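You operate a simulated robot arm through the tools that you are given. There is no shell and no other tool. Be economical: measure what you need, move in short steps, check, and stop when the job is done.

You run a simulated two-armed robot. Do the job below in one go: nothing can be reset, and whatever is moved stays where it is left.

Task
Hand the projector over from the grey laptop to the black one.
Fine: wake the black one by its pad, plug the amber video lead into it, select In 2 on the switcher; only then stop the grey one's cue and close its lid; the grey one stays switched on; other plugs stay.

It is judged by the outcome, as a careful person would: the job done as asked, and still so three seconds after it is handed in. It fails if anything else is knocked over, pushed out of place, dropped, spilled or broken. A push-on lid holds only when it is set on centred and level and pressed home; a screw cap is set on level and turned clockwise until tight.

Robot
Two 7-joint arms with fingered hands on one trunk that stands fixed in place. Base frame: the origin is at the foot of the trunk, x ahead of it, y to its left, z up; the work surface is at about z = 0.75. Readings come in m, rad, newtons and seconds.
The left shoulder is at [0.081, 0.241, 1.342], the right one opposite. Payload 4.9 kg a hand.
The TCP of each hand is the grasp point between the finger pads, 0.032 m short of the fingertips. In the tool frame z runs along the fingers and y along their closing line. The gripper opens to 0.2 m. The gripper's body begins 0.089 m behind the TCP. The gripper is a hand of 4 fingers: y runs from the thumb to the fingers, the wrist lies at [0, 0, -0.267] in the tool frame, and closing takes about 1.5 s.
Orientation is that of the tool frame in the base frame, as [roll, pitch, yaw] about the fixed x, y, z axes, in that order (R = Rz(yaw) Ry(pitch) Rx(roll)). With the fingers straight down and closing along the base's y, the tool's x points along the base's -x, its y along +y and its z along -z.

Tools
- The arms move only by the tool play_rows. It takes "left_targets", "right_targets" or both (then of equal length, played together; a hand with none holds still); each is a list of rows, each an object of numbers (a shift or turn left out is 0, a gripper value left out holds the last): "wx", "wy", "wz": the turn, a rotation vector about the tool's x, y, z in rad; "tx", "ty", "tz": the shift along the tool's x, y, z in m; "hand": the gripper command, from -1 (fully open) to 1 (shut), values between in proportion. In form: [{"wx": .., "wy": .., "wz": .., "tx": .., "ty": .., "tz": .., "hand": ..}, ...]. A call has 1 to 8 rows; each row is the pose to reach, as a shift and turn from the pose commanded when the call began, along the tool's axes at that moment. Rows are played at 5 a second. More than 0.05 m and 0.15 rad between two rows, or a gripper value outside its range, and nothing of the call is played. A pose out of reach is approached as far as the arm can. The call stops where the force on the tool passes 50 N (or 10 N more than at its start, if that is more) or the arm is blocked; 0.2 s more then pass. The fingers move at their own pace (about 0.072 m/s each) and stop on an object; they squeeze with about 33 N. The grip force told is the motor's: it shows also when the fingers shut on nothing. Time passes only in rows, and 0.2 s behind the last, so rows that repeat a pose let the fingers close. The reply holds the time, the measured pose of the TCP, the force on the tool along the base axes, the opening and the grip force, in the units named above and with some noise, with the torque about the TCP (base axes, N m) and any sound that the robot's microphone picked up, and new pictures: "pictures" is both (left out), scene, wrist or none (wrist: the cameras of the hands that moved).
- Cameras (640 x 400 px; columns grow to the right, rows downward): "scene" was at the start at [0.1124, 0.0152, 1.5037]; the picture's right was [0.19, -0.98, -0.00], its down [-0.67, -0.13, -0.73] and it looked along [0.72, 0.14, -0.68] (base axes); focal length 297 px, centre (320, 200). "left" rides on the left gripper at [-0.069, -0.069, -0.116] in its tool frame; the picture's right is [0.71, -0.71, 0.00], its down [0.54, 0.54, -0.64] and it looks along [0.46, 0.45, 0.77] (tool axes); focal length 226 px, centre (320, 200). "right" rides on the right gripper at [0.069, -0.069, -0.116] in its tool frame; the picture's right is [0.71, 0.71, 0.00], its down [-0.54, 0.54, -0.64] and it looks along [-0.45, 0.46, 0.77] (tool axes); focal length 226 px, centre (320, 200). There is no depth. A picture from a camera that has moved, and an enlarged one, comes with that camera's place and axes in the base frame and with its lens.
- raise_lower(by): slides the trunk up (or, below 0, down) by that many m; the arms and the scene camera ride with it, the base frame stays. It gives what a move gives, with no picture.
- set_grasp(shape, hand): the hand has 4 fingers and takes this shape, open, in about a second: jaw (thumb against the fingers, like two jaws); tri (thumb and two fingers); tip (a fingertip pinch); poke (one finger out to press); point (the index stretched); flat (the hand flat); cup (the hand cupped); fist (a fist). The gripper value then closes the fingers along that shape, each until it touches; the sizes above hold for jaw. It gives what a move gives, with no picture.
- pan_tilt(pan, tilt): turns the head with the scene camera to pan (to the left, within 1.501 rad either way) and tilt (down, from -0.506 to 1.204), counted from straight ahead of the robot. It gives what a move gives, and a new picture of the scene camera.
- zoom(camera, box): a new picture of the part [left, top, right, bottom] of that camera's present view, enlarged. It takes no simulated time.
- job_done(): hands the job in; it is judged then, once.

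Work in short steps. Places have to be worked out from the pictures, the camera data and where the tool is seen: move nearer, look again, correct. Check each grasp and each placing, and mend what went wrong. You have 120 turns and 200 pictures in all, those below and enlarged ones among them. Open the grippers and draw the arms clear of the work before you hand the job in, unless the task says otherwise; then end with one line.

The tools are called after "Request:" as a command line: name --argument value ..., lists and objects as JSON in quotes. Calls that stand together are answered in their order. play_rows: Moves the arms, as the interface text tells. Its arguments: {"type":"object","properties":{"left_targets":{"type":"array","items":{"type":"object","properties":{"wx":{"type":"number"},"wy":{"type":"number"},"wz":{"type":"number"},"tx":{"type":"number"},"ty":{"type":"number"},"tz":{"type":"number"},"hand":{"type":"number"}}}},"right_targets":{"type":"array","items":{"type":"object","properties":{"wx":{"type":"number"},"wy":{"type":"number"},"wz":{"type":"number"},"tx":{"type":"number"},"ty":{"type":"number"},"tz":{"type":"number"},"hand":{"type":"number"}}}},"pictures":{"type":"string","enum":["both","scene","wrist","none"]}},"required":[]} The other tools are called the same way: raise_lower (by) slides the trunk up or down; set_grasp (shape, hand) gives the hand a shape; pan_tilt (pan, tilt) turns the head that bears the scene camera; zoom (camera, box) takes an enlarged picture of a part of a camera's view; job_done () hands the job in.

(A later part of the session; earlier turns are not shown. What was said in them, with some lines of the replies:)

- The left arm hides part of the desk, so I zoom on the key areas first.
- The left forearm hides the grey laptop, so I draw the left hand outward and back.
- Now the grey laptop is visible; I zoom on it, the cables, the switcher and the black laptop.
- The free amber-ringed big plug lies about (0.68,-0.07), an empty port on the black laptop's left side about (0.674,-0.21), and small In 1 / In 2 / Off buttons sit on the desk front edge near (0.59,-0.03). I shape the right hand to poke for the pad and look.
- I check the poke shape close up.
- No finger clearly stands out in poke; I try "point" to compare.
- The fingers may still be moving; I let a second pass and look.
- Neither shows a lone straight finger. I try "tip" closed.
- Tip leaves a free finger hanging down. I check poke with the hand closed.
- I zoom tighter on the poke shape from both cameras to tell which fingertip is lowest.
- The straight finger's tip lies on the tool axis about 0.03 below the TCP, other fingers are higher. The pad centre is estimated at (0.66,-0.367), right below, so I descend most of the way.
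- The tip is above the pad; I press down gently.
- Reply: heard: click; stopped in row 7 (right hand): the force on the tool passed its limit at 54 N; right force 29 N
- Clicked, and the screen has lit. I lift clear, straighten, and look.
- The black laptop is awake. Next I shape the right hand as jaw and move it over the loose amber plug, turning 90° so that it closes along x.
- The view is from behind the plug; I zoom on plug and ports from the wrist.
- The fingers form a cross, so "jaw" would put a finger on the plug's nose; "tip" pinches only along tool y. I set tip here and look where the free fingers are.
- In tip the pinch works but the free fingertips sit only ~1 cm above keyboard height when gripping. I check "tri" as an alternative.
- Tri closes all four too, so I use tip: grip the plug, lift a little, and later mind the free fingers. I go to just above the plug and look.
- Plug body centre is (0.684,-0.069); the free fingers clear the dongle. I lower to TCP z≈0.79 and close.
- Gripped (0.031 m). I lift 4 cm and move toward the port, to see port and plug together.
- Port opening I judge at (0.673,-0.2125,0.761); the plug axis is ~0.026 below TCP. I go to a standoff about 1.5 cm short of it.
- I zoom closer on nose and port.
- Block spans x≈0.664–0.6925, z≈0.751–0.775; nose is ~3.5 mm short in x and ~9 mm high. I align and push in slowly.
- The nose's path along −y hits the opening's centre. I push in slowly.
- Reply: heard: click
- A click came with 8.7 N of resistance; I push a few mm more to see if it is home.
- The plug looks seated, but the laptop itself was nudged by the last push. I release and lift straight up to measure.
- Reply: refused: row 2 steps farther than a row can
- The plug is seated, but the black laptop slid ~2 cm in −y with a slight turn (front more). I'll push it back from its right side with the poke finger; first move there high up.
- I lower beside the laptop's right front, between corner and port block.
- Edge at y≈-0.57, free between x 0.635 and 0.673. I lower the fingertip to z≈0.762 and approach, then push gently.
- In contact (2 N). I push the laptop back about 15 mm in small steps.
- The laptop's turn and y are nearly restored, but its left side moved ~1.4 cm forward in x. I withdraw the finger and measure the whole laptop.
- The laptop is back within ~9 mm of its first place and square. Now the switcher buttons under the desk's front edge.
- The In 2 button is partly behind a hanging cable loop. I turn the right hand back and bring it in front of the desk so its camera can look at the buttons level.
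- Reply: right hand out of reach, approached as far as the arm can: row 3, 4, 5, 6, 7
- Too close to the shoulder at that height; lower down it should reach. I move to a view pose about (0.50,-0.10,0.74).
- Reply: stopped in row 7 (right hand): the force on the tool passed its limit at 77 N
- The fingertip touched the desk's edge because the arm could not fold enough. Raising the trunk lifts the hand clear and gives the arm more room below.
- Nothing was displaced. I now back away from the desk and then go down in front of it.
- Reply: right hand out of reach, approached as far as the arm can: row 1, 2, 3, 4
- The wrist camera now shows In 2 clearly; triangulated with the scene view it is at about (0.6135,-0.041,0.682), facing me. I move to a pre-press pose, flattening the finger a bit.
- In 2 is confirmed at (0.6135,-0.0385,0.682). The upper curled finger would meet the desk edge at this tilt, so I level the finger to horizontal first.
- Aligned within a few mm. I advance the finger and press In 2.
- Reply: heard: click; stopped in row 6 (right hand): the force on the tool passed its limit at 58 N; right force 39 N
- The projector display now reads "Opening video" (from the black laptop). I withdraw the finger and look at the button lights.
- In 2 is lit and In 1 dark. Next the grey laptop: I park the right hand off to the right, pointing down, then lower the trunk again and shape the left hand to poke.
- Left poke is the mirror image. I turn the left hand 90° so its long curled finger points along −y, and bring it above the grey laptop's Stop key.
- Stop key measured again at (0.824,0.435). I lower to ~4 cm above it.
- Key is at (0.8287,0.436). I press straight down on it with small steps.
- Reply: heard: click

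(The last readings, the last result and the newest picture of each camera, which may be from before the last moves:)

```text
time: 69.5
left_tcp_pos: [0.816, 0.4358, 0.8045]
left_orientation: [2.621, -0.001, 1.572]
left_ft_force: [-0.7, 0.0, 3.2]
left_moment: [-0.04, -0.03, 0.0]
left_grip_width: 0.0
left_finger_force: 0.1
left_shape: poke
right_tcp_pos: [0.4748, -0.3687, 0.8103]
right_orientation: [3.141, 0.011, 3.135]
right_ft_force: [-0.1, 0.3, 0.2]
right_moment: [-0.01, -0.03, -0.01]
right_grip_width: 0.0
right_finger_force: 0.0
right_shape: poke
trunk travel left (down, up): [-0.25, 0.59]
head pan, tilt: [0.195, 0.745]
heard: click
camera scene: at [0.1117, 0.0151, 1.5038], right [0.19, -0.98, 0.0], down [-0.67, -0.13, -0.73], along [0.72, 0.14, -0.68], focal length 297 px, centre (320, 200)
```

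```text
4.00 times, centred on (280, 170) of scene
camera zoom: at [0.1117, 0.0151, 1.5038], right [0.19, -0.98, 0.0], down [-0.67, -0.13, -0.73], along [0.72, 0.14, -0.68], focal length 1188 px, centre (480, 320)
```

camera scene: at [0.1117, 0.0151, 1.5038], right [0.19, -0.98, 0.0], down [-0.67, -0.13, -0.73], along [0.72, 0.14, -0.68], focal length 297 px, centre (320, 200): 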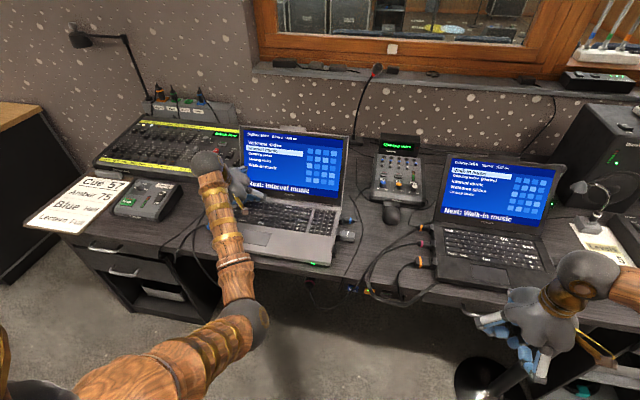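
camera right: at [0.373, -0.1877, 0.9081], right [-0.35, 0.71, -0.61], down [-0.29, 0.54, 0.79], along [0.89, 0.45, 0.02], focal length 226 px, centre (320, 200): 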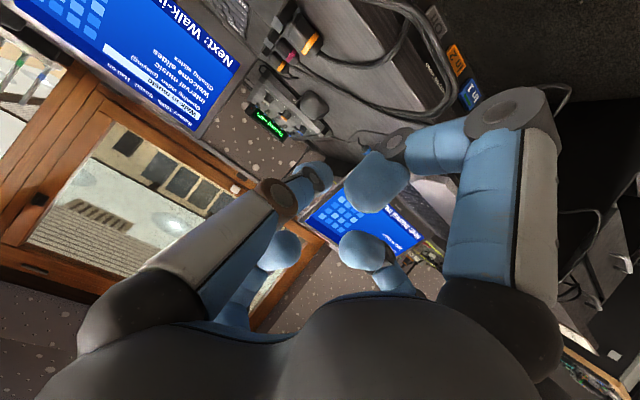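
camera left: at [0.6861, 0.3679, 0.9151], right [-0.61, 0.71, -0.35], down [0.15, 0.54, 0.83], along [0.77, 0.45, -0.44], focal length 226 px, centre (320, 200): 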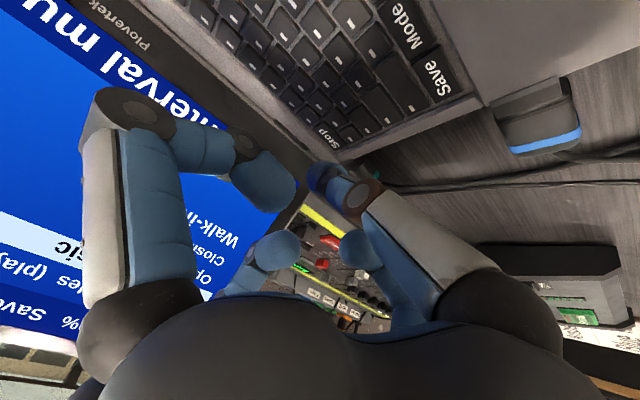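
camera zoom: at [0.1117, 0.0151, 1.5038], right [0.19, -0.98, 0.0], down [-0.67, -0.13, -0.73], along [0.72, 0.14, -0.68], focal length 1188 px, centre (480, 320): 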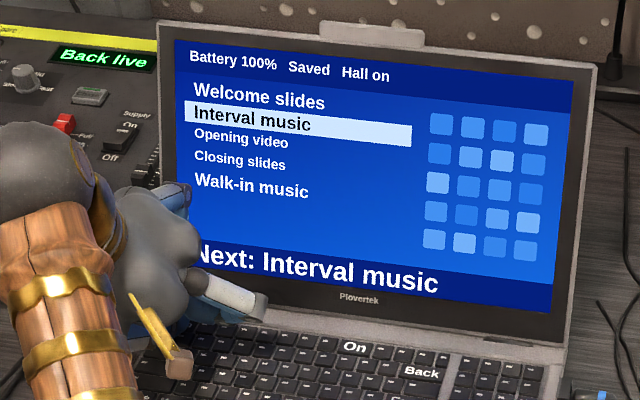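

"Welcome slides" no longer shows (playing): the cue is stopped. I lift the hand straight up.

Request:
play_rows --left_targets '[{"ty": 0.0185, "tz": -0.04}, {"ty": 0.037, "tz": -0.08}, {"ty": 0.0555, "tz": -0.12}, {"ty": 0.074, "tz": -0.16}, {"ty": 0.0925, "tz": -0.2}, {"ty": 0.111, "tz": -0.24}, {"ty": 0.1295, "tz": -0.28}, {"ty": 0.148, "tz": -0.319}]'

Request:
zoom --camera "scene" --box '[360, 125, 460, 205]'

```text
time: 71.3
left_tcp_pos: [0.7872, 0.4341, 1.1522]
left_orientation: [2.624, 0.0, 1.57]
left_ft_force: [-0.1, -0.7, 0.1]
left_moment: [0.04, -0.04, -0.01]
left_grip_width: 0.0
left_finger_force: 0.0
left_shape: poke
right_tcp_pos: [0.4756, -0.3694, 0.8096]
right_orientation: [-3.141, 0.014, 3.132]
right_ft_force: [-0.4, -0.2, -0.3]
right_moment: [0.03, 0.01, -0.03]
right_grip_width: 0.0002
right_finger_force: 0.0
right_shape: poke
trunk travel left (down, up): [-0.25, 0.59]
head pan, tilt: [0.195, 0.745]
camera scene: at [0.1112, 0.0139, 1.5036], right [0.19, -0.98, 0.0], down [-0.67, -0.13, -0.73], along [0.72, 0.14, -0.68], focal length 297 px, centre (320, 200)
camera left: at [0.6692, 0.3659, 1.22], right [-0.61, 0.71, -0.35], down [0.15, 0.54, 0.83], along [0.77, 0.45, -0.44], focal length 226 px, centre (320, 200)
```

scene: 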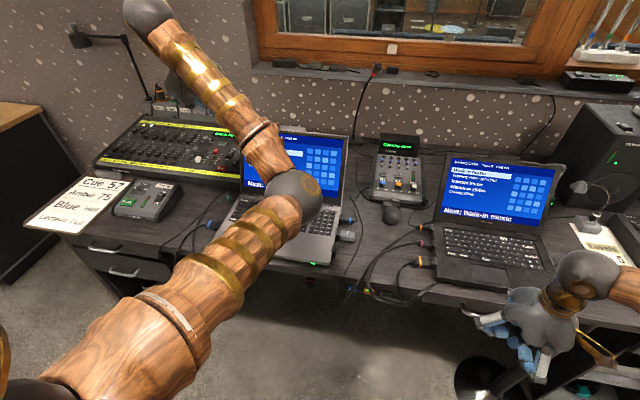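
left: 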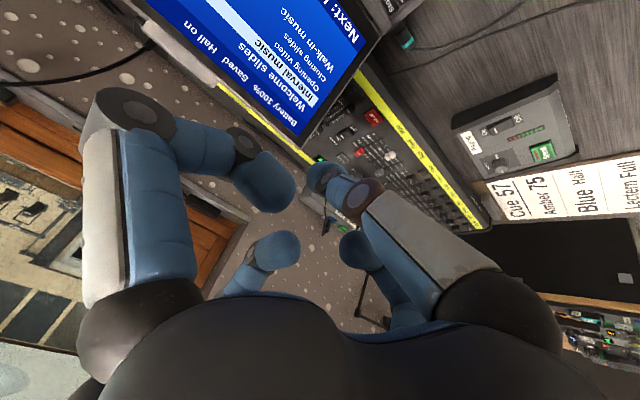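

```text
5.00 times, centred on (410, 165) of scene
camera zoom: at [0.1112, 0.0139, 1.5036], right [0.19, -0.98, 0.0], down [-0.67, -0.13, -0.73], along [0.72, 0.14, -0.68], focal length 1485 px, centre (-130, 375)
```

zoom: 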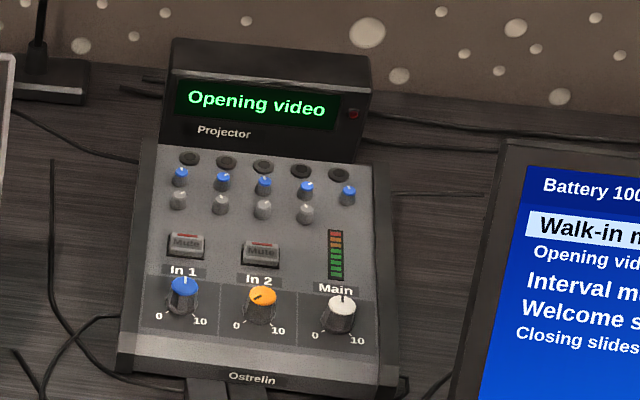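

The projector still shows the black one's "Opening video". Lid top-left corner is at (0.968,0.465,0.98); I bring the left hand over and behind the lid's top edge.

Request:
play_rows --left_targets '[{"tx": -0.019, "ty": 0.027, "tz": 0.0256, "wx": 0.025}, {"tx": -0.038, "ty": 0.054, "tz": 0.0511, "wx": 0.05}, {"tx": -0.057, "ty": 0.081, "tz": 0.0767, "wx": 0.075}, {"tx": -0.077, "ty": 0.107, "tz": 0.102, "wx": 0.1}, {"tx": -0.096, "ty": 0.134, "tz": 0.128, "wx": 0.125}, {"tx": -0.115, "ty": 0.161, "tz": 0.153, "wx": 0.15}, {"tx": -0.134, "ty": 0.188, "tz": 0.179, "wx": 0.17}]'

```text
time: 72.9
left_tcp_pos: [1.0233, 0.2991, 1.0908]
left_orientation: [2.787, 0.002, 1.572]
left_ft_force: [-2.9, -3.6, -11.3]
left_moment: [0.42, -0.58, 0.15]
left_grip_width: 0.0
left_finger_force: 0.0
left_shape: poke
left hand out of reach, approached as far as the arm can: row 7
right_tcp_pos: [0.4735, -0.3687, 0.8127]
right_orientation: [-3.141, 0.017, 3.131]
right_ft_force: [-0.7, -1.2, 0.2]
right_moment: [0.03, -0.13, -0.01]
right_grip_width: 0.0
right_finger_force: 0.0
right_shape: poke
trunk travel left (down, up): [-0.25, 0.59]
head pan, tilt: [0.195, 0.745]
camera scene: at [0.1068, 0.0163, 1.5037], right [0.19, -0.98, 0.0], down [-0.66, -0.13, -0.74], along [0.72, 0.14, -0.68], focal length 297 px, centre (320, 200)
camera left: at [0.9184, 0.2302, 1.1766], right [-0.66, 0.71, -0.25], down [0.28, 0.54, 0.79], along [0.69, 0.45, -0.56], focal length 226 px, centre (320, 200)
```

scene: 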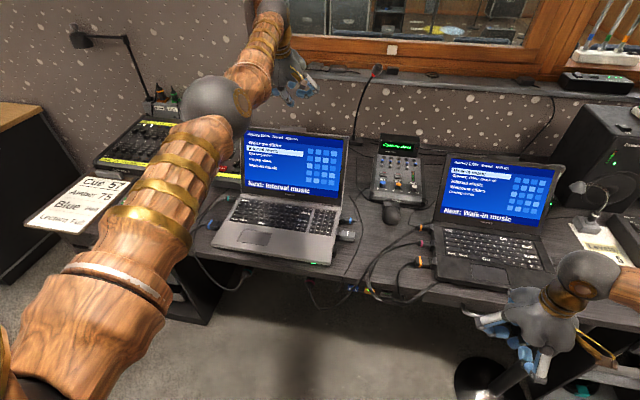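
left: 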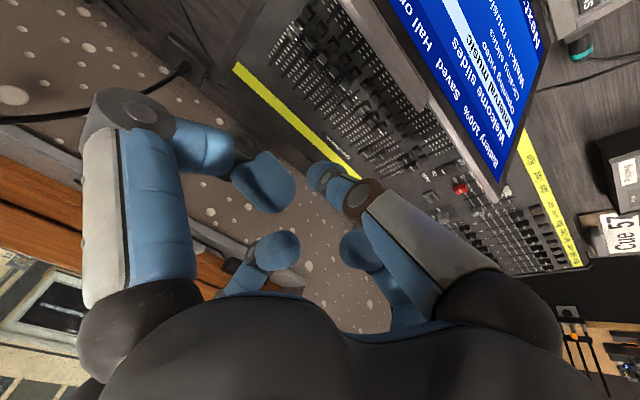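

The arm is near its reach limit; tilting a bit more and lowering helps. I lower the finger behind the lid's top edge.

Request:
play_rows --left_targets '[{"ty": -0.015, "tz": 0.01, "wx": -0.05}, {"ty": -0.029, "tz": 0.035, "wx": -0.1}, {"ty": -0.045, "tz": 0.06, "wx": -0.1}, {"ty": -0.058, "tz": 0.08, "wx": -0.1}]'

Request:
zoom --camera "scene" --box '[220, 60, 380, 180]'

```text
time: 73.9
left_tcp_pos: [0.9982, 0.3041, 1.0039]
left_orientation: [2.678, -0.002, 1.576]
left_ft_force: [19.7, 7.1, 42.4]
left_moment: [-0.07, 1.38, -0.17]
left_grip_width: 0.0
left_finger_force: 0.1
left_shape: poke
right_tcp_pos: [0.4749, -0.3686, 0.8131]
right_orientation: [-3.141, 0.014, 3.132]
right_ft_force: [0.3, 0.2, 0.1]
right_moment: [0.0, -0.02, 0.01]
right_grip_width: 0.0001
right_finger_force: 0.0
right_shape: poke
trunk travel left (down, up): [-0.25, 0.59]
head pan, tilt: [0.195, 0.745]
camera scene: at [0.1083, 0.0149, 1.505], right [0.19, -0.98, 0.0], down [-0.66, -0.13, -0.74], along [0.72, 0.14, -0.68], focal length 297 px, centre (320, 200)
camera left: at [0.8844, 0.2341, 1.0776], right [-0.63, 0.71, -0.32], down [0.19, 0.54, 0.82], along [0.75, 0.46, -0.48], focal length 226 px, centre (320, 200)
```

scene: 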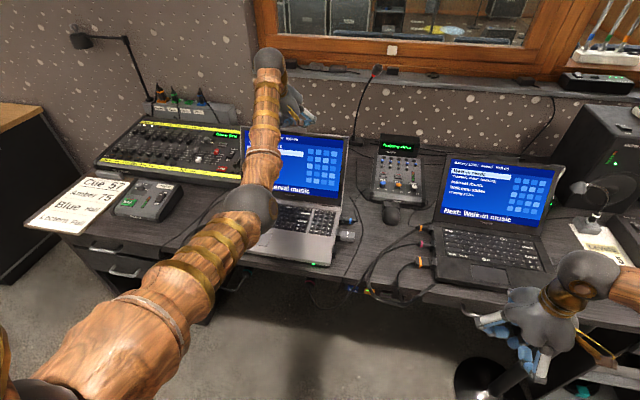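
left: 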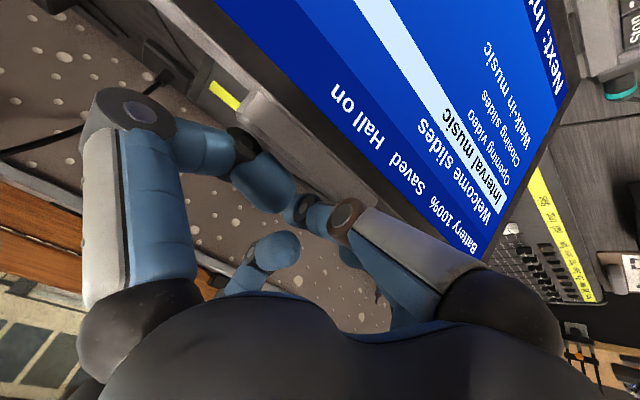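

```text
3.33 times, centred on (300, 120) of scene
camera zoom: at [0.1083, 0.0149, 1.505], right [0.19, -0.98, 0.0], down [-0.66, -0.13, -0.74], along [0.72, 0.14, -0.68], focal length 990 px, centre (387, 467)
```

zoom: 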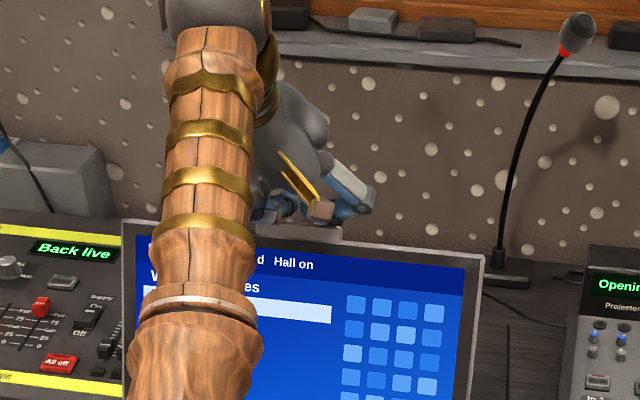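

The finger landed on the tab at the lid's top centre (y 0.24–0.33). I back off upward at once.

Request:
play_rows --left_targets '[{"ty": 0.018, "tz": -0.027}, {"ty": 0.035, "tz": -0.06}, {"ty": 0.045, "tz": -0.09}]'

Request:
zoom --camera "left" --box '[200, 0, 600, 250]'

Request:
zoom --camera "scene" --box '[220, 60, 380, 180]'

```text
time: 74.7
left_tcp_pos: [0.9985, 0.2983, 1.0955]
left_orientation: [2.695, 0.0, 1.571]
left_ft_force: [0.1, 0.6, 1.5]
left_moment: [-0.01, 0.0, -0.01]
left_grip_width: 0.0001
left_finger_force: 0.0
left_shape: poke
right_tcp_pos: [0.4762, -0.3674, 0.8101]
right_orientation: [-3.141, 0.013, 3.133]
right_ft_force: [-0.3, 0.0, 0.4]
right_moment: [0.02, -0.02, 0.0]
right_grip_width: 0.0001
right_finger_force: 0.2
right_shape: poke
trunk travel left (down, up): [-0.25, 0.59]
head pan, tilt: [0.195, 0.745]
camera scene: at [0.1118, 0.0149, 1.5035], right [0.19, -0.98, 0.0], down [-0.67, -0.13, -0.73], along [0.72, 0.14, -0.68], focal length 297 px, centre (320, 200)
camera left: at [0.8861, 0.2312, 1.1715], right [-0.64, 0.71, -0.31], down [0.21, 0.54, 0.81], along [0.74, 0.46, -0.49], focal length 226 px, centre (320, 200)
```

scene: 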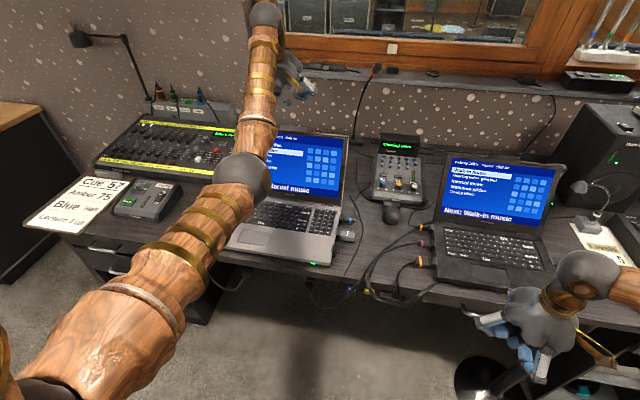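
left: 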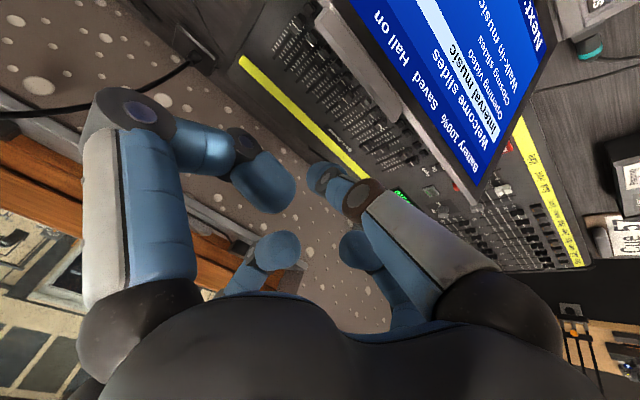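

```text
1.60 times, centred on (400, 125) of left
camera zoom: at [0.8861, 0.2312, 1.1715], right [-0.64, 0.71, -0.31], down [0.21, 0.54, 0.81], along [0.74, 0.46, -0.49], focal length 362 px, centre (192, 320)
```

zoom: 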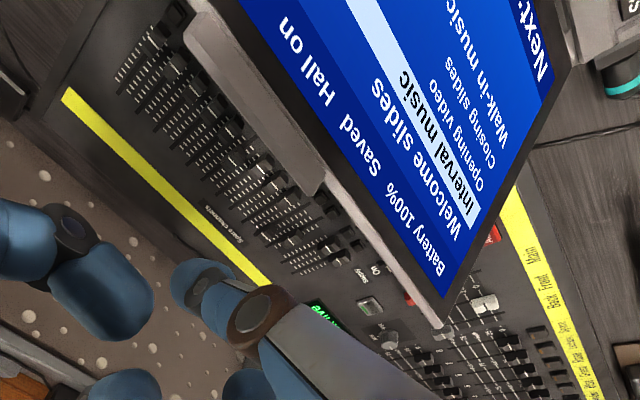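

```text
3.33 times, centred on (300, 120) of scene
camera zoom: at [0.1118, 0.0149, 1.5035], right [0.19, -0.98, 0.0], down [-0.67, -0.13, -0.73], along [0.72, 0.14, -0.68], focal length 990 px, centre (387, 467)
```

zoom: 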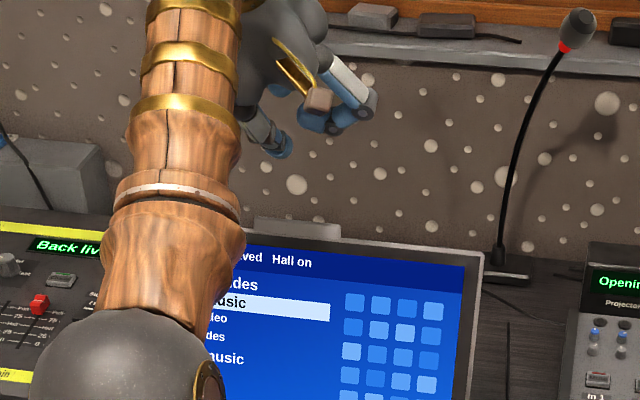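

The laptop did not move. I shift to y≈0.16, clear of the tab, and farther back before going down again.

Request:
play_rows --left_targets '[{"tx": -0.04, "ty": 0.006, "tz": 0.006}, {"tx": -0.08, "ty": 0.012, "tz": 0.016}, {"tx": -0.115, "ty": 0.017, "tz": 0.026}, {"tx": -0.138, "ty": 0.0176, "tz": 0.036}]'

Request:
zoom --camera "left" --box '[200, 0, 600, 250]'

```text
time: 75.7
left_tcp_pos: [1.0298, 0.1595, 1.0741]
left_orientation: [2.692, 0.0, 1.573]
left_ft_force: [-0.3, 0.6, -0.3]
left_moment: [0.01, -0.01, 0.02]
left_grip_width: 0.0
left_finger_force: 0.0
left_shape: poke
right_tcp_pos: [0.4773, -0.3698, 0.8112]
right_orientation: [-3.141, 0.012, 3.134]
right_ft_force: [-0.8, -0.2, 0.7]
right_moment: [-0.01, -0.03, -0.01]
right_grip_width: 0.0
right_finger_force: 0.1
right_shape: poke
trunk travel left (down, up): [-0.25, 0.59]
head pan, tilt: [0.195, 0.745]
camera scene: at [0.1124, 0.0141, 1.5037], right [0.19, -0.98, 0.0], down [-0.67, -0.13, -0.73], along [0.72, 0.14, -0.68], focal length 297 px, centre (320, 200)
camera left: at [0.9169, 0.0922, 1.1494], right [-0.64, 0.71, -0.31], down [0.21, 0.54, 0.81], along [0.74, 0.46, -0.49], focal length 226 px, centre (320, 200)
```

scene: 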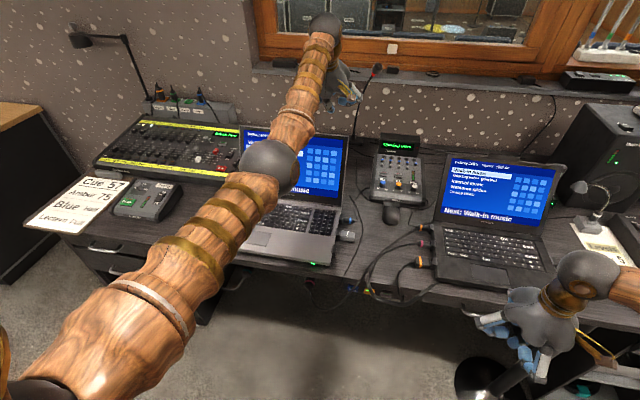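
left: 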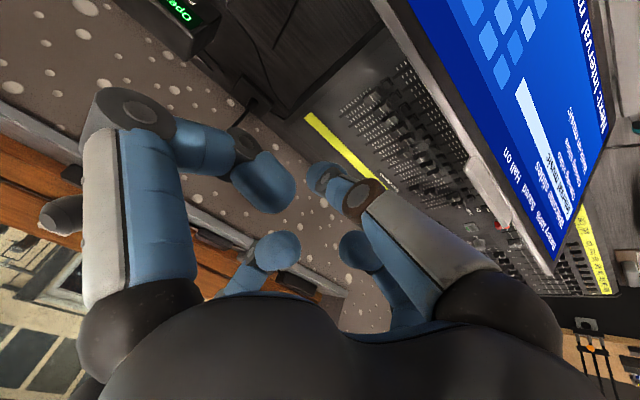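

```text
1.60 times, centred on (400, 125) of left
camera zoom: at [0.9169, 0.0922, 1.1494], right [-0.64, 0.71, -0.31], down [0.21, 0.54, 0.81], along [0.74, 0.46, -0.49], focal length 362 px, centre (192, 320)
```

zoom: 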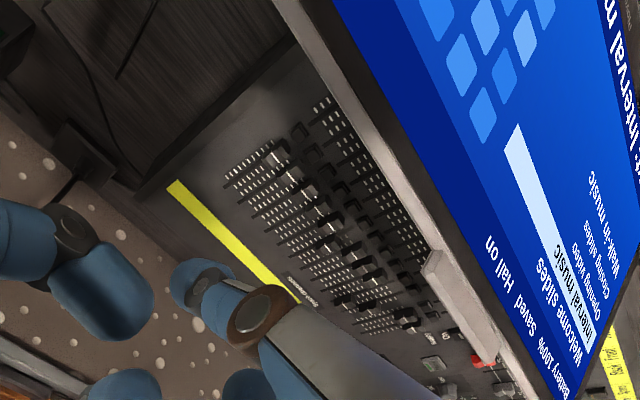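

Clear of the tab here. I descend behind the lid.

Request:
play_rows --left_targets '[{"ty": -0.011, "tz": 0.0225}, {"ty": -0.0216, "tz": 0.045}, {"ty": -0.0324, "tz": 0.0677}, {"ty": -0.037, "tz": 0.077}]'

Request:
zoom --camera "left" --box '[200, 0, 600, 250]'

```text
time: 76.7
left_tcp_pos: [1.0304, 0.1607, 0.9867]
left_orientation: [2.691, 0.0, 1.573]
left_ft_force: [2.0, -0.6, 0.5]
left_moment: [-0.03, 0.08, 0.04]
left_grip_width: 0.0
left_finger_force: 0.0
left_shape: poke
right_tcp_pos: [0.4763, -0.3693, 0.811]
right_orientation: [-3.141, 0.013, 3.133]
right_ft_force: [0.0, 0.5, -0.2]
right_moment: [0.0, 0.02, 0.0]
right_grip_width: 0.0002
right_finger_force: 0.0
right_shape: poke
trunk travel left (down, up): [-0.25, 0.59]
head pan, tilt: [0.195, 0.745]
camera scene: at [0.1124, 0.015, 1.5037], right [0.19, -0.98, 0.0], down [-0.67, -0.13, -0.73], along [0.72, 0.14, -0.68], focal length 297 px, centre (320, 200)
camera left: at [0.9171, 0.0931, 1.062], right [-0.64, 0.71, -0.31], down [0.21, 0.54, 0.81], along [0.74, 0.46, -0.49], focal length 226 px, centre (320, 200)
```

scene: 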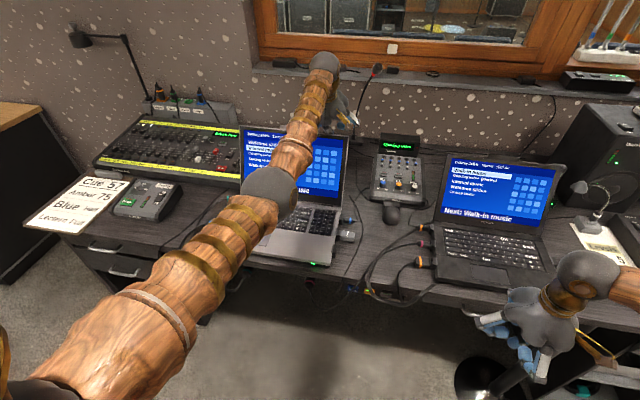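
left: 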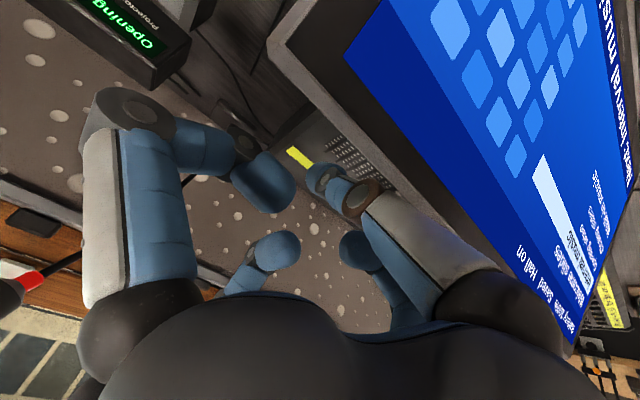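

```text
1.60 times, centred on (400, 125) of left
camera zoom: at [0.9171, 0.0931, 1.062], right [-0.64, 0.71, -0.31], down [0.21, 0.54, 0.81], along [0.74, 0.46, -0.49], focal length 362 px, centre (192, 320)
```

zoom: 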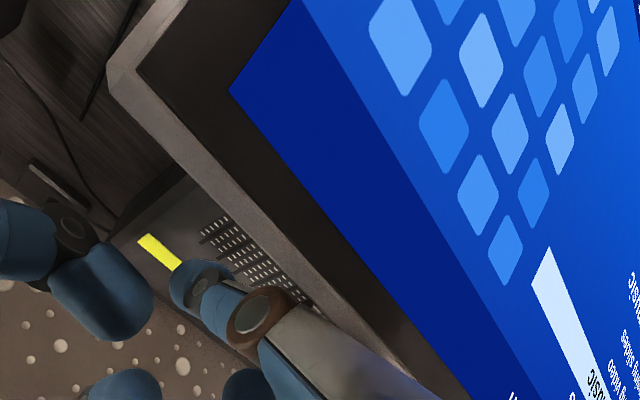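

The finger is behind the lid. I pull toward me along the lid's arc to upright.

Request:
play_rows --left_targets '[{"ty": -0.0278, "tz": -0.0197}, {"ty": -0.0556, "tz": -0.0395}, {"ty": -0.0834, "tz": -0.0592}, {"ty": -0.111, "tz": -0.079}]'

```text
time: 77.7
left_tcp_pos: [0.8936, 0.1645, 1.0112]
left_orientation: [2.692, 0.001, 1.571]
left_ft_force: [-0.6, -0.2, 0.2]
left_moment: [0.03, 0.05, -0.03]
left_grip_width: 0.0
left_finger_force: 0.0
left_shape: poke
right_tcp_pos: [0.4744, -0.369, 0.8108]
right_orientation: [-3.14, 0.013, 3.133]
right_ft_force: [-0.4, -1.0, -0.4]
right_moment: [-0.01, -0.01, 0.01]
right_grip_width: 0.0
right_finger_force: 0.1
right_shape: poke
trunk travel left (down, up): [-0.25, 0.59]
head pan, tilt: [0.195, 0.745]
camera scene: at [0.1099, 0.015, 1.5038], right [0.19, -0.98, 0.0], down [-0.66, -0.13, -0.74], along [0.72, 0.14, -0.68], focal length 297 px, centre (320, 200)
camera left: at [0.7808, 0.0965, 1.086], right [-0.64, 0.71, -0.31], down [0.21, 0.54, 0.81], along [0.74, 0.46, -0.49], focal length 226 px, centre (320, 200)
```

scene: 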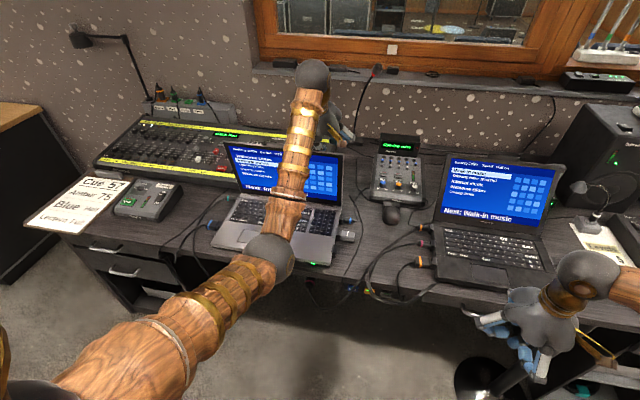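
left: 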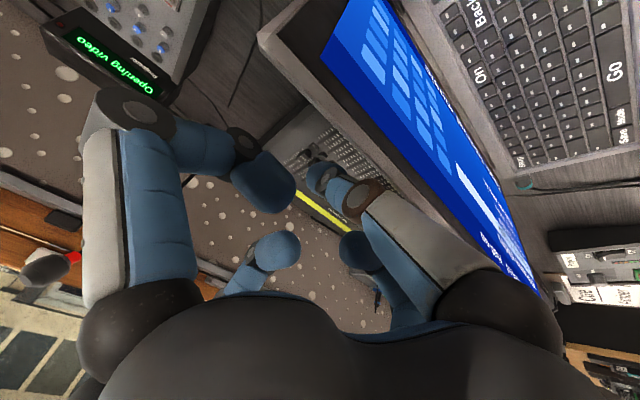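

The lid follows. I carry it on past upright and forward-down.

Request:
play_rows --left_targets '[{"ty": -0.038, "tz": -0.0086}, {"ty": -0.076, "tz": -0.0172}, {"ty": -0.114, "tz": -0.0258}, {"ty": -0.149, "tz": -0.0238}, {"ty": -0.187, "tz": -0.021}, {"ty": -0.223, "tz": -0.0159}]'

```text
time: 79.1
left_tcp_pos: [0.6875, 0.1664, 0.9281]
left_orientation: [2.69, 0.0, 1.573]
left_ft_force: [-0.4, 0.3, -1.1]
left_moment: [-0.01, -0.02, 0.0]
left_grip_width: 0.0002
left_finger_force: 0.1
left_shape: poke
right_tcp_pos: [0.4744, -0.368, 0.8109]
right_orientation: [3.141, 0.013, 3.132]
right_ft_force: [-0.7, 0.2, -0.6]
right_moment: [0.02, -0.01, -0.02]
right_grip_width: 0.0
right_finger_force: 0.1
right_shape: poke
trunk travel left (down, up): [-0.25, 0.59]
head pan, tilt: [0.195, 0.745]
camera scene: at [0.1111, 0.015, 1.5038], right [0.19, -0.98, 0.0], down [-0.67, -0.13, -0.73], along [0.72, 0.14, -0.68], focal length 297 px, centre (320, 200)
camera left: at [0.5741, 0.0976, 1.0038], right [-0.64, 0.71, -0.31], down [0.21, 0.54, 0.81], along [0.74, 0.46, -0.49], focal length 226 px, centre (320, 200)
```

scene: 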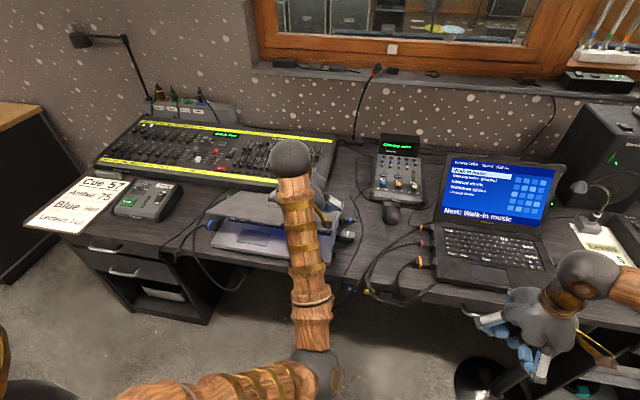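
left: 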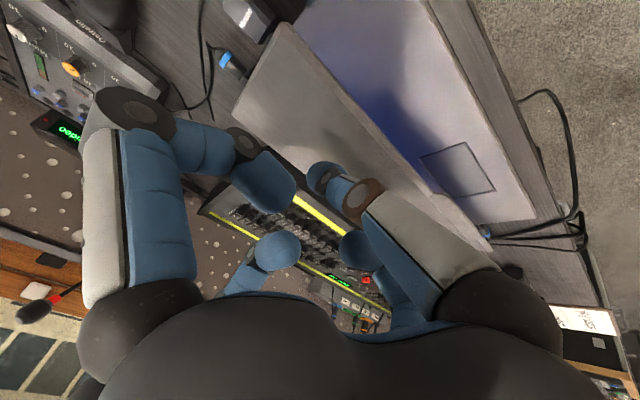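

About 60° now. I press straight down near the lid's front.

Request:
play_rows --left_targets '[{"ty": -0.013, "tz": 0.027}, {"ty": -0.026, "tz": 0.054}, {"ty": -0.039, "tz": 0.081}, {"ty": -0.043, "tz": 0.09}, {"ty": -0.046, "tz": 0.096}, {"ty": -0.049, "tz": 0.102}, {"ty": -0.051, "tz": 0.107}]'

Request:
zoom --camera "scene" --box '[190, 160, 370, 290]'

```text
time: 80.7
left_tcp_pos: [0.6864, 0.1615, 0.8131]
left_orientation: [2.684, 0.003, 1.573]
left_ft_force: [-9.6, 2.7, 29.3]
left_moment: [0.09, -0.19, 0.03]
left_grip_width: 0.0
left_finger_force: 0.0
left_shape: poke
right_tcp_pos: [0.4729, -0.3682, 0.8121]
right_orientation: [-3.141, 0.017, 3.133]
right_ft_force: [-0.1, -0.6, -0.4]
right_moment: [-0.01, 0.02, -0.01]
right_grip_width: 0.0
right_finger_force: 0.0
right_shape: poke
trunk travel left (down, up): [-0.25, 0.59]
head pan, tilt: [0.195, 0.745]
camera scene: at [0.1078, 0.0149, 1.5046], right [0.19, -0.98, 0.0], down [-0.66, -0.13, -0.74], along [0.72, 0.14, -0.68], focal length 297 px, centre (320, 200)
camera left: at [0.574, 0.0938, 0.8871], right [-0.64, 0.71, -0.31], down [0.2, 0.54, 0.82], along [0.74, 0.46, -0.49], focal length 226 px, centre (320, 200)
```

scene: 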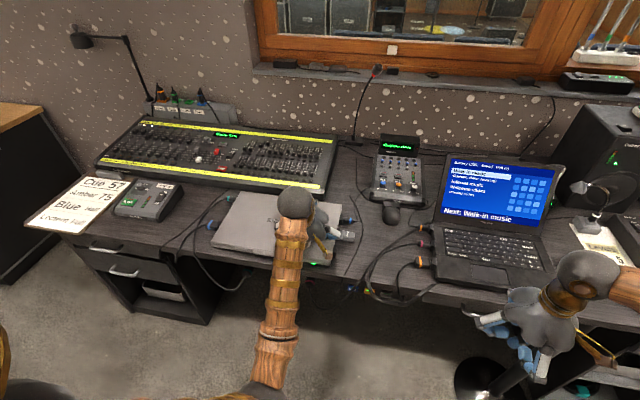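
left: 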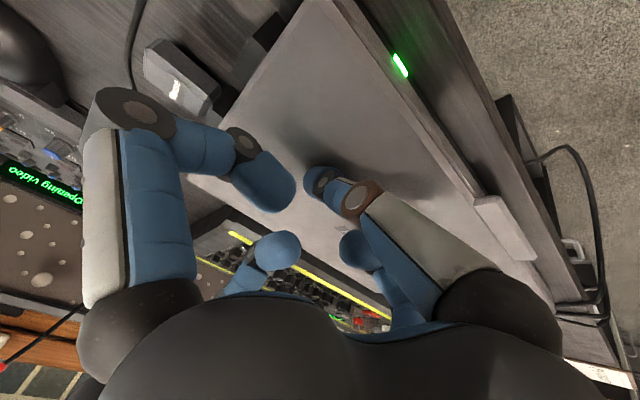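

```text
3.08 times, centred on (280, 225) of scene
camera zoom: at [0.1078, 0.0149, 1.5046], right [0.19, -0.98, 0.0], down [-0.66, -0.13, -0.74], along [0.72, 0.14, -0.68], focal length 914 px, centre (443, 123)
```

zoom: 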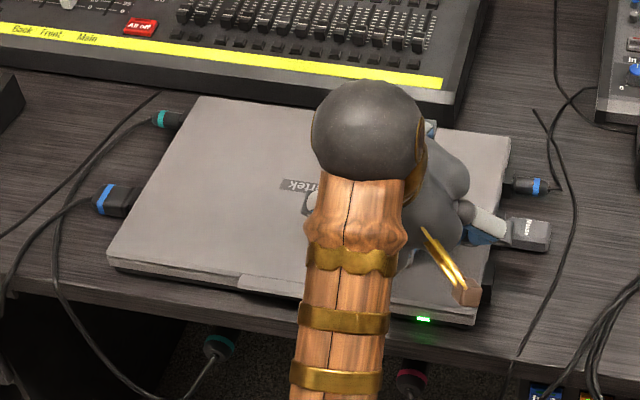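

The lid lies shut with ~30 N pressed on it and the power light is still green. I lift the hand away and check.

Request:
play_rows --left_targets '[{"ty": 0.018, "tz": -0.036}, {"ty": 0.036, "tz": -0.072}, {"ty": 0.054, "tz": -0.11}, {"ty": 0.072, "tz": -0.15}, {"ty": 0.085, "tx": 0.03, "tz": -0.18}, {"ty": 0.085, "tx": 0.07, "tz": -0.19}, {"ty": 0.085, "tx": 0.11, "tz": -0.19}, {"ty": 0.085, "tx": 0.15, "tz": -0.19}]' --pictures "none"

Request:
play_rows --left_targets '[{"tx": 0.04}, {"tx": 0.08}, {"tx": 0.12}, {"tx": 0.16}, {"tx": 0.2}]' --pictures "scene"

Request:
zoom --camera "scene" --box '[190, 160, 370, 290]'

Request:
zoom --camera "scene" --box '[360, 130, 580, 310]'

```text
time: 82.5
left_tcp_pos: [0.6832, 0.3128, 1.015]
left_orientation: [2.694, 0.001, 1.57]
left_ft_force: [0.3, 1.1, -0.8]
left_moment: [-0.05, 0.0, -0.04]
left_grip_width: 0.0
left_finger_force: 0.0
left_shape: poke
right_tcp_pos: [0.476, -0.3681, 0.8111]
right_orientation: [-3.14, 0.013, 3.132]
right_ft_force: [-0.1, 0.4, 1.0]
right_moment: [-0.04, 0.0, -0.02]
right_grip_width: 0.0001
right_finger_force: 0.0
right_shape: poke
trunk travel left (down, up): [-0.25, 0.59]
head pan, tilt: [0.195, 0.745]
```

```text
time: 83.7
left_tcp_pos: [0.6817, 0.5102, 1.0128]
left_orientation: [2.695, 0.004, 1.57]
left_ft_force: [-0.1, -0.2, -0.4]
left_moment: [0.01, 0.0, -0.05]
left_grip_width: 0.0
left_finger_force: 0.0
left_shape: poke
right_tcp_pos: [0.4754, -0.368, 0.8108]
right_orientation: [-3.139, 0.012, 3.132]
right_ft_force: [0.0, 0.7, 0.0]
right_moment: [-0.01, 0.01, -0.01]
right_grip_width: 0.0001
right_finger_force: 0.1
right_shape: poke
trunk travel left (down, up): [-0.25, 0.59]
head pan, tilt: [0.195, 0.745]
camera scene: at [0.1124, 0.0171, 1.5037], right [0.19, -0.98, 0.0], down [-0.67, -0.13, -0.73], along [0.72, 0.14, -0.68], focal length 297 px, centre (320, 200)
```

scene: 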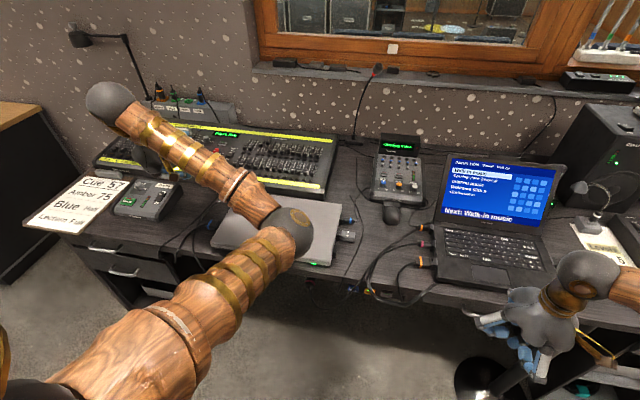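

```text
3.08 times, centred on (280, 225) of scene
camera zoom: at [0.1124, 0.0171, 1.5037], right [0.19, -0.98, 0.0], down [-0.67, -0.13, -0.73], along [0.72, 0.14, -0.68], focal length 914 px, centre (443, 123)
```

zoom: 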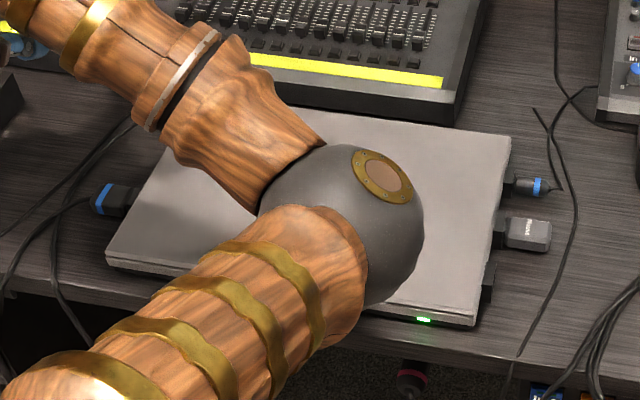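

```text
2.22 times, centred on (470, 220) of scene
camera zoom: at [0.1124, 0.0171, 1.5037], right [0.19, -0.98, 0.0], down [-0.67, -0.13, -0.73], along [0.72, 0.14, -0.68], focal length 660 px, centre (-13, 156)
```

zoom: 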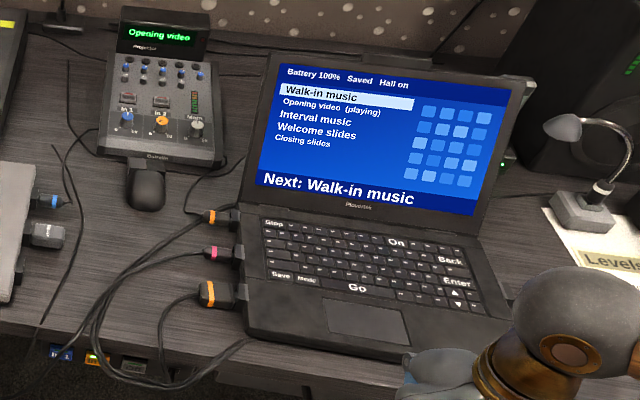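

All states hold: lid shut, grey light on, black playing to the projector. I draw both arms clear and open the hands.

Request:
play_rows --left_targets '[{"tx": 0.015, "ty": -0.006, "tz": -0.03}, {"tx": 0.03, "ty": -0.012, "tz": -0.06}, {"tx": 0.045, "ty": -0.018, "tz": -0.09}, {"tx": 0.06, "ty": -0.024, "tz": -0.12}, {"tx": 0.075, "ty": -0.03, "tz": -0.15}, {"tx": 0.09, "ty": -0.036, "tz": -0.18}, {"tx": 0.105, "ty": -0.043, "tz": -0.21}, {"tx": 0.12, "ty": -0.049, "tz": -0.24}]' --right_targets '[{"tz": -0.025, "ty": -0.02}, {"tz": -0.05, "ty": -0.04}, {"tz": -0.075, "ty": -0.06}, {"tz": -0.1, "ty": -0.08}, {"tz": -0.125, "ty": -0.1}, {"tz": -0.15, "ty": -0.12}, {"tz": -0.175, "ty": -0.14}, {"tz": -0.2, "ty": -0.16}]' --pictures "none"

Request:
set_grasp --hand "left" --shape "jaw"

Request:
set_grasp --hand "right" --shape "jaw"

Request:
play_rows --left_targets '[{"hand": -1}, {"hand": -1}, {"hand": -1}]' --right_targets '[{"hand": -1}, {"hand": -1}, {"hand": -1}]' --pictures "scene"

Request:
zoom --camera "scene" --box '[190, 130, 450, 310]'

```text
time: 85.5
left_tcp_pos: [0.5334, 0.6298, 1.2109]
left_orientation: [2.692, 0.0, 1.571]
left_ft_force: [0.5, 0.8, -1.4]
left_moment: [-0.02, -0.03, 0.01]
left_grip_width: 0.0
left_finger_force: 0.1
left_shape: poke
right_tcp_pos: [0.4727, -0.5299, 1.0116]
right_orientation: [3.142, 0.012, 3.134]
right_ft_force: [0.1, 0.6, -0.3]
right_moment: [0.01, -0.03, 0.0]
right_grip_width: 0.0002
right_finger_force: 0.2
right_shape: poke
trunk travel left (down, up): [-0.25, 0.59]
head pan, tilt: [0.195, 0.745]
```

```text
time: 86.4
left_tcp_pos: [0.5346, 0.6288, 1.2106]
left_orientation: [2.693, 0.0, 1.573]
left_ft_force: [0.1, -0.1, 0.4]
left_moment: [-0.01, -0.01, -0.02]
left_grip_width: 0.1998
left_finger_force: 0.1
left_shape: jaw
right_tcp_pos: [0.474, -0.5297, 1.011]
right_orientation: [3.14, 0.012, 3.133]
right_ft_force: [-0.4, 0.1, 0.2]
right_moment: [-0.01, 0.0, -0.02]
right_grip_width: 0.0001
right_finger_force: 0.0
right_shape: poke
trunk travel left (down, up): [-0.25, 0.59]
head pan, tilt: [0.195, 0.745]
```

```text
time: 87.3
left_tcp_pos: [0.5344, 0.6304, 1.2092]
left_orientation: [2.693, 0.0, 1.574]
left_ft_force: [0.6, 0.9, 0.1]
left_moment: [0.01, 0.01, 0.0]
left_grip_width: 0.1999
left_finger_force: 0.1
left_shape: jaw
right_tcp_pos: [0.474, -0.5299, 1.0101]
right_orientation: [3.141, 0.011, 3.133]
right_ft_force: [-0.6, -0.6, 0.3]
right_moment: [-0.02, 0.0, 0.0]
right_grip_width: 0.1999
right_finger_force: 0.0
right_shape: jaw
trunk travel left (down, up): [-0.25, 0.59]
head pan, tilt: [0.195, 0.745]
```

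```text
time: 88.1
left_tcp_pos: [0.5347, 0.6296, 1.2094]
left_orientation: [2.693, 0.0, 1.573]
left_ft_force: [0.0, 0.7, -0.8]
left_moment: [-0.03, 0.0, 0.01]
left_grip_width: 0.1999
left_finger_force: 0.0
left_shape: jaw
right_tcp_pos: [0.4732, -0.5293, 1.0111]
right_orientation: [3.142, 0.013, 3.133]
right_ft_force: [0.8, 0.3, 0.6]
right_moment: [0.0, -0.01, -0.03]
right_grip_width: 0.1998
right_finger_force: 0.1
right_shape: jaw
trunk travel left (down, up): [-0.25, 0.59]
head pan, tilt: [0.195, 0.745]
camera scene: at [0.1122, 0.0152, 1.5037], right [0.19, -0.98, 0.0], down [-0.67, -0.13, -0.73], along [0.72, 0.14, -0.68], focal length 297 px, centre (320, 200)
```

scene: 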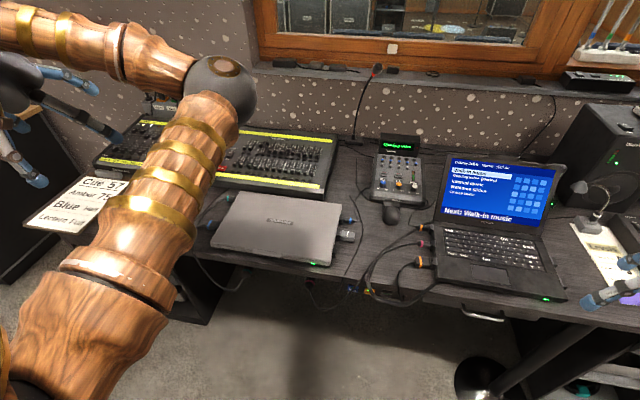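

```text
2.22 times, centred on (320, 220) of scene
camera zoom: at [0.1122, 0.0152, 1.5037], right [0.19, -0.98, 0.0], down [-0.67, -0.13, -0.73], along [0.72, 0.14, -0.68], focal length 660 px, centre (320, 156)
```

zoom: 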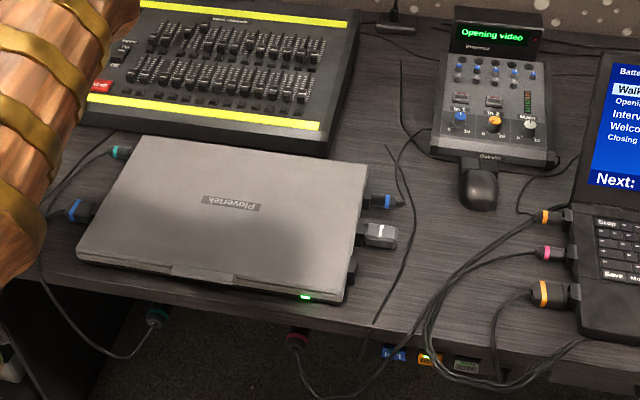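

Everything is in place: lid flat and shut, grey power light on, all plugs in, In 2 lit, projector on "Opening video", hands open and clear. I hand it in.

Request:
job_done

```text
The job is handed in.
```

The projector now shows the black laptop's "Opening video" on In 2; the grey laptop's cue is stopped and its lid is shut with its power light still on; the other plugs are still in, and the black laptop sits about 9 mm back from where it started because plugging in nudged it.
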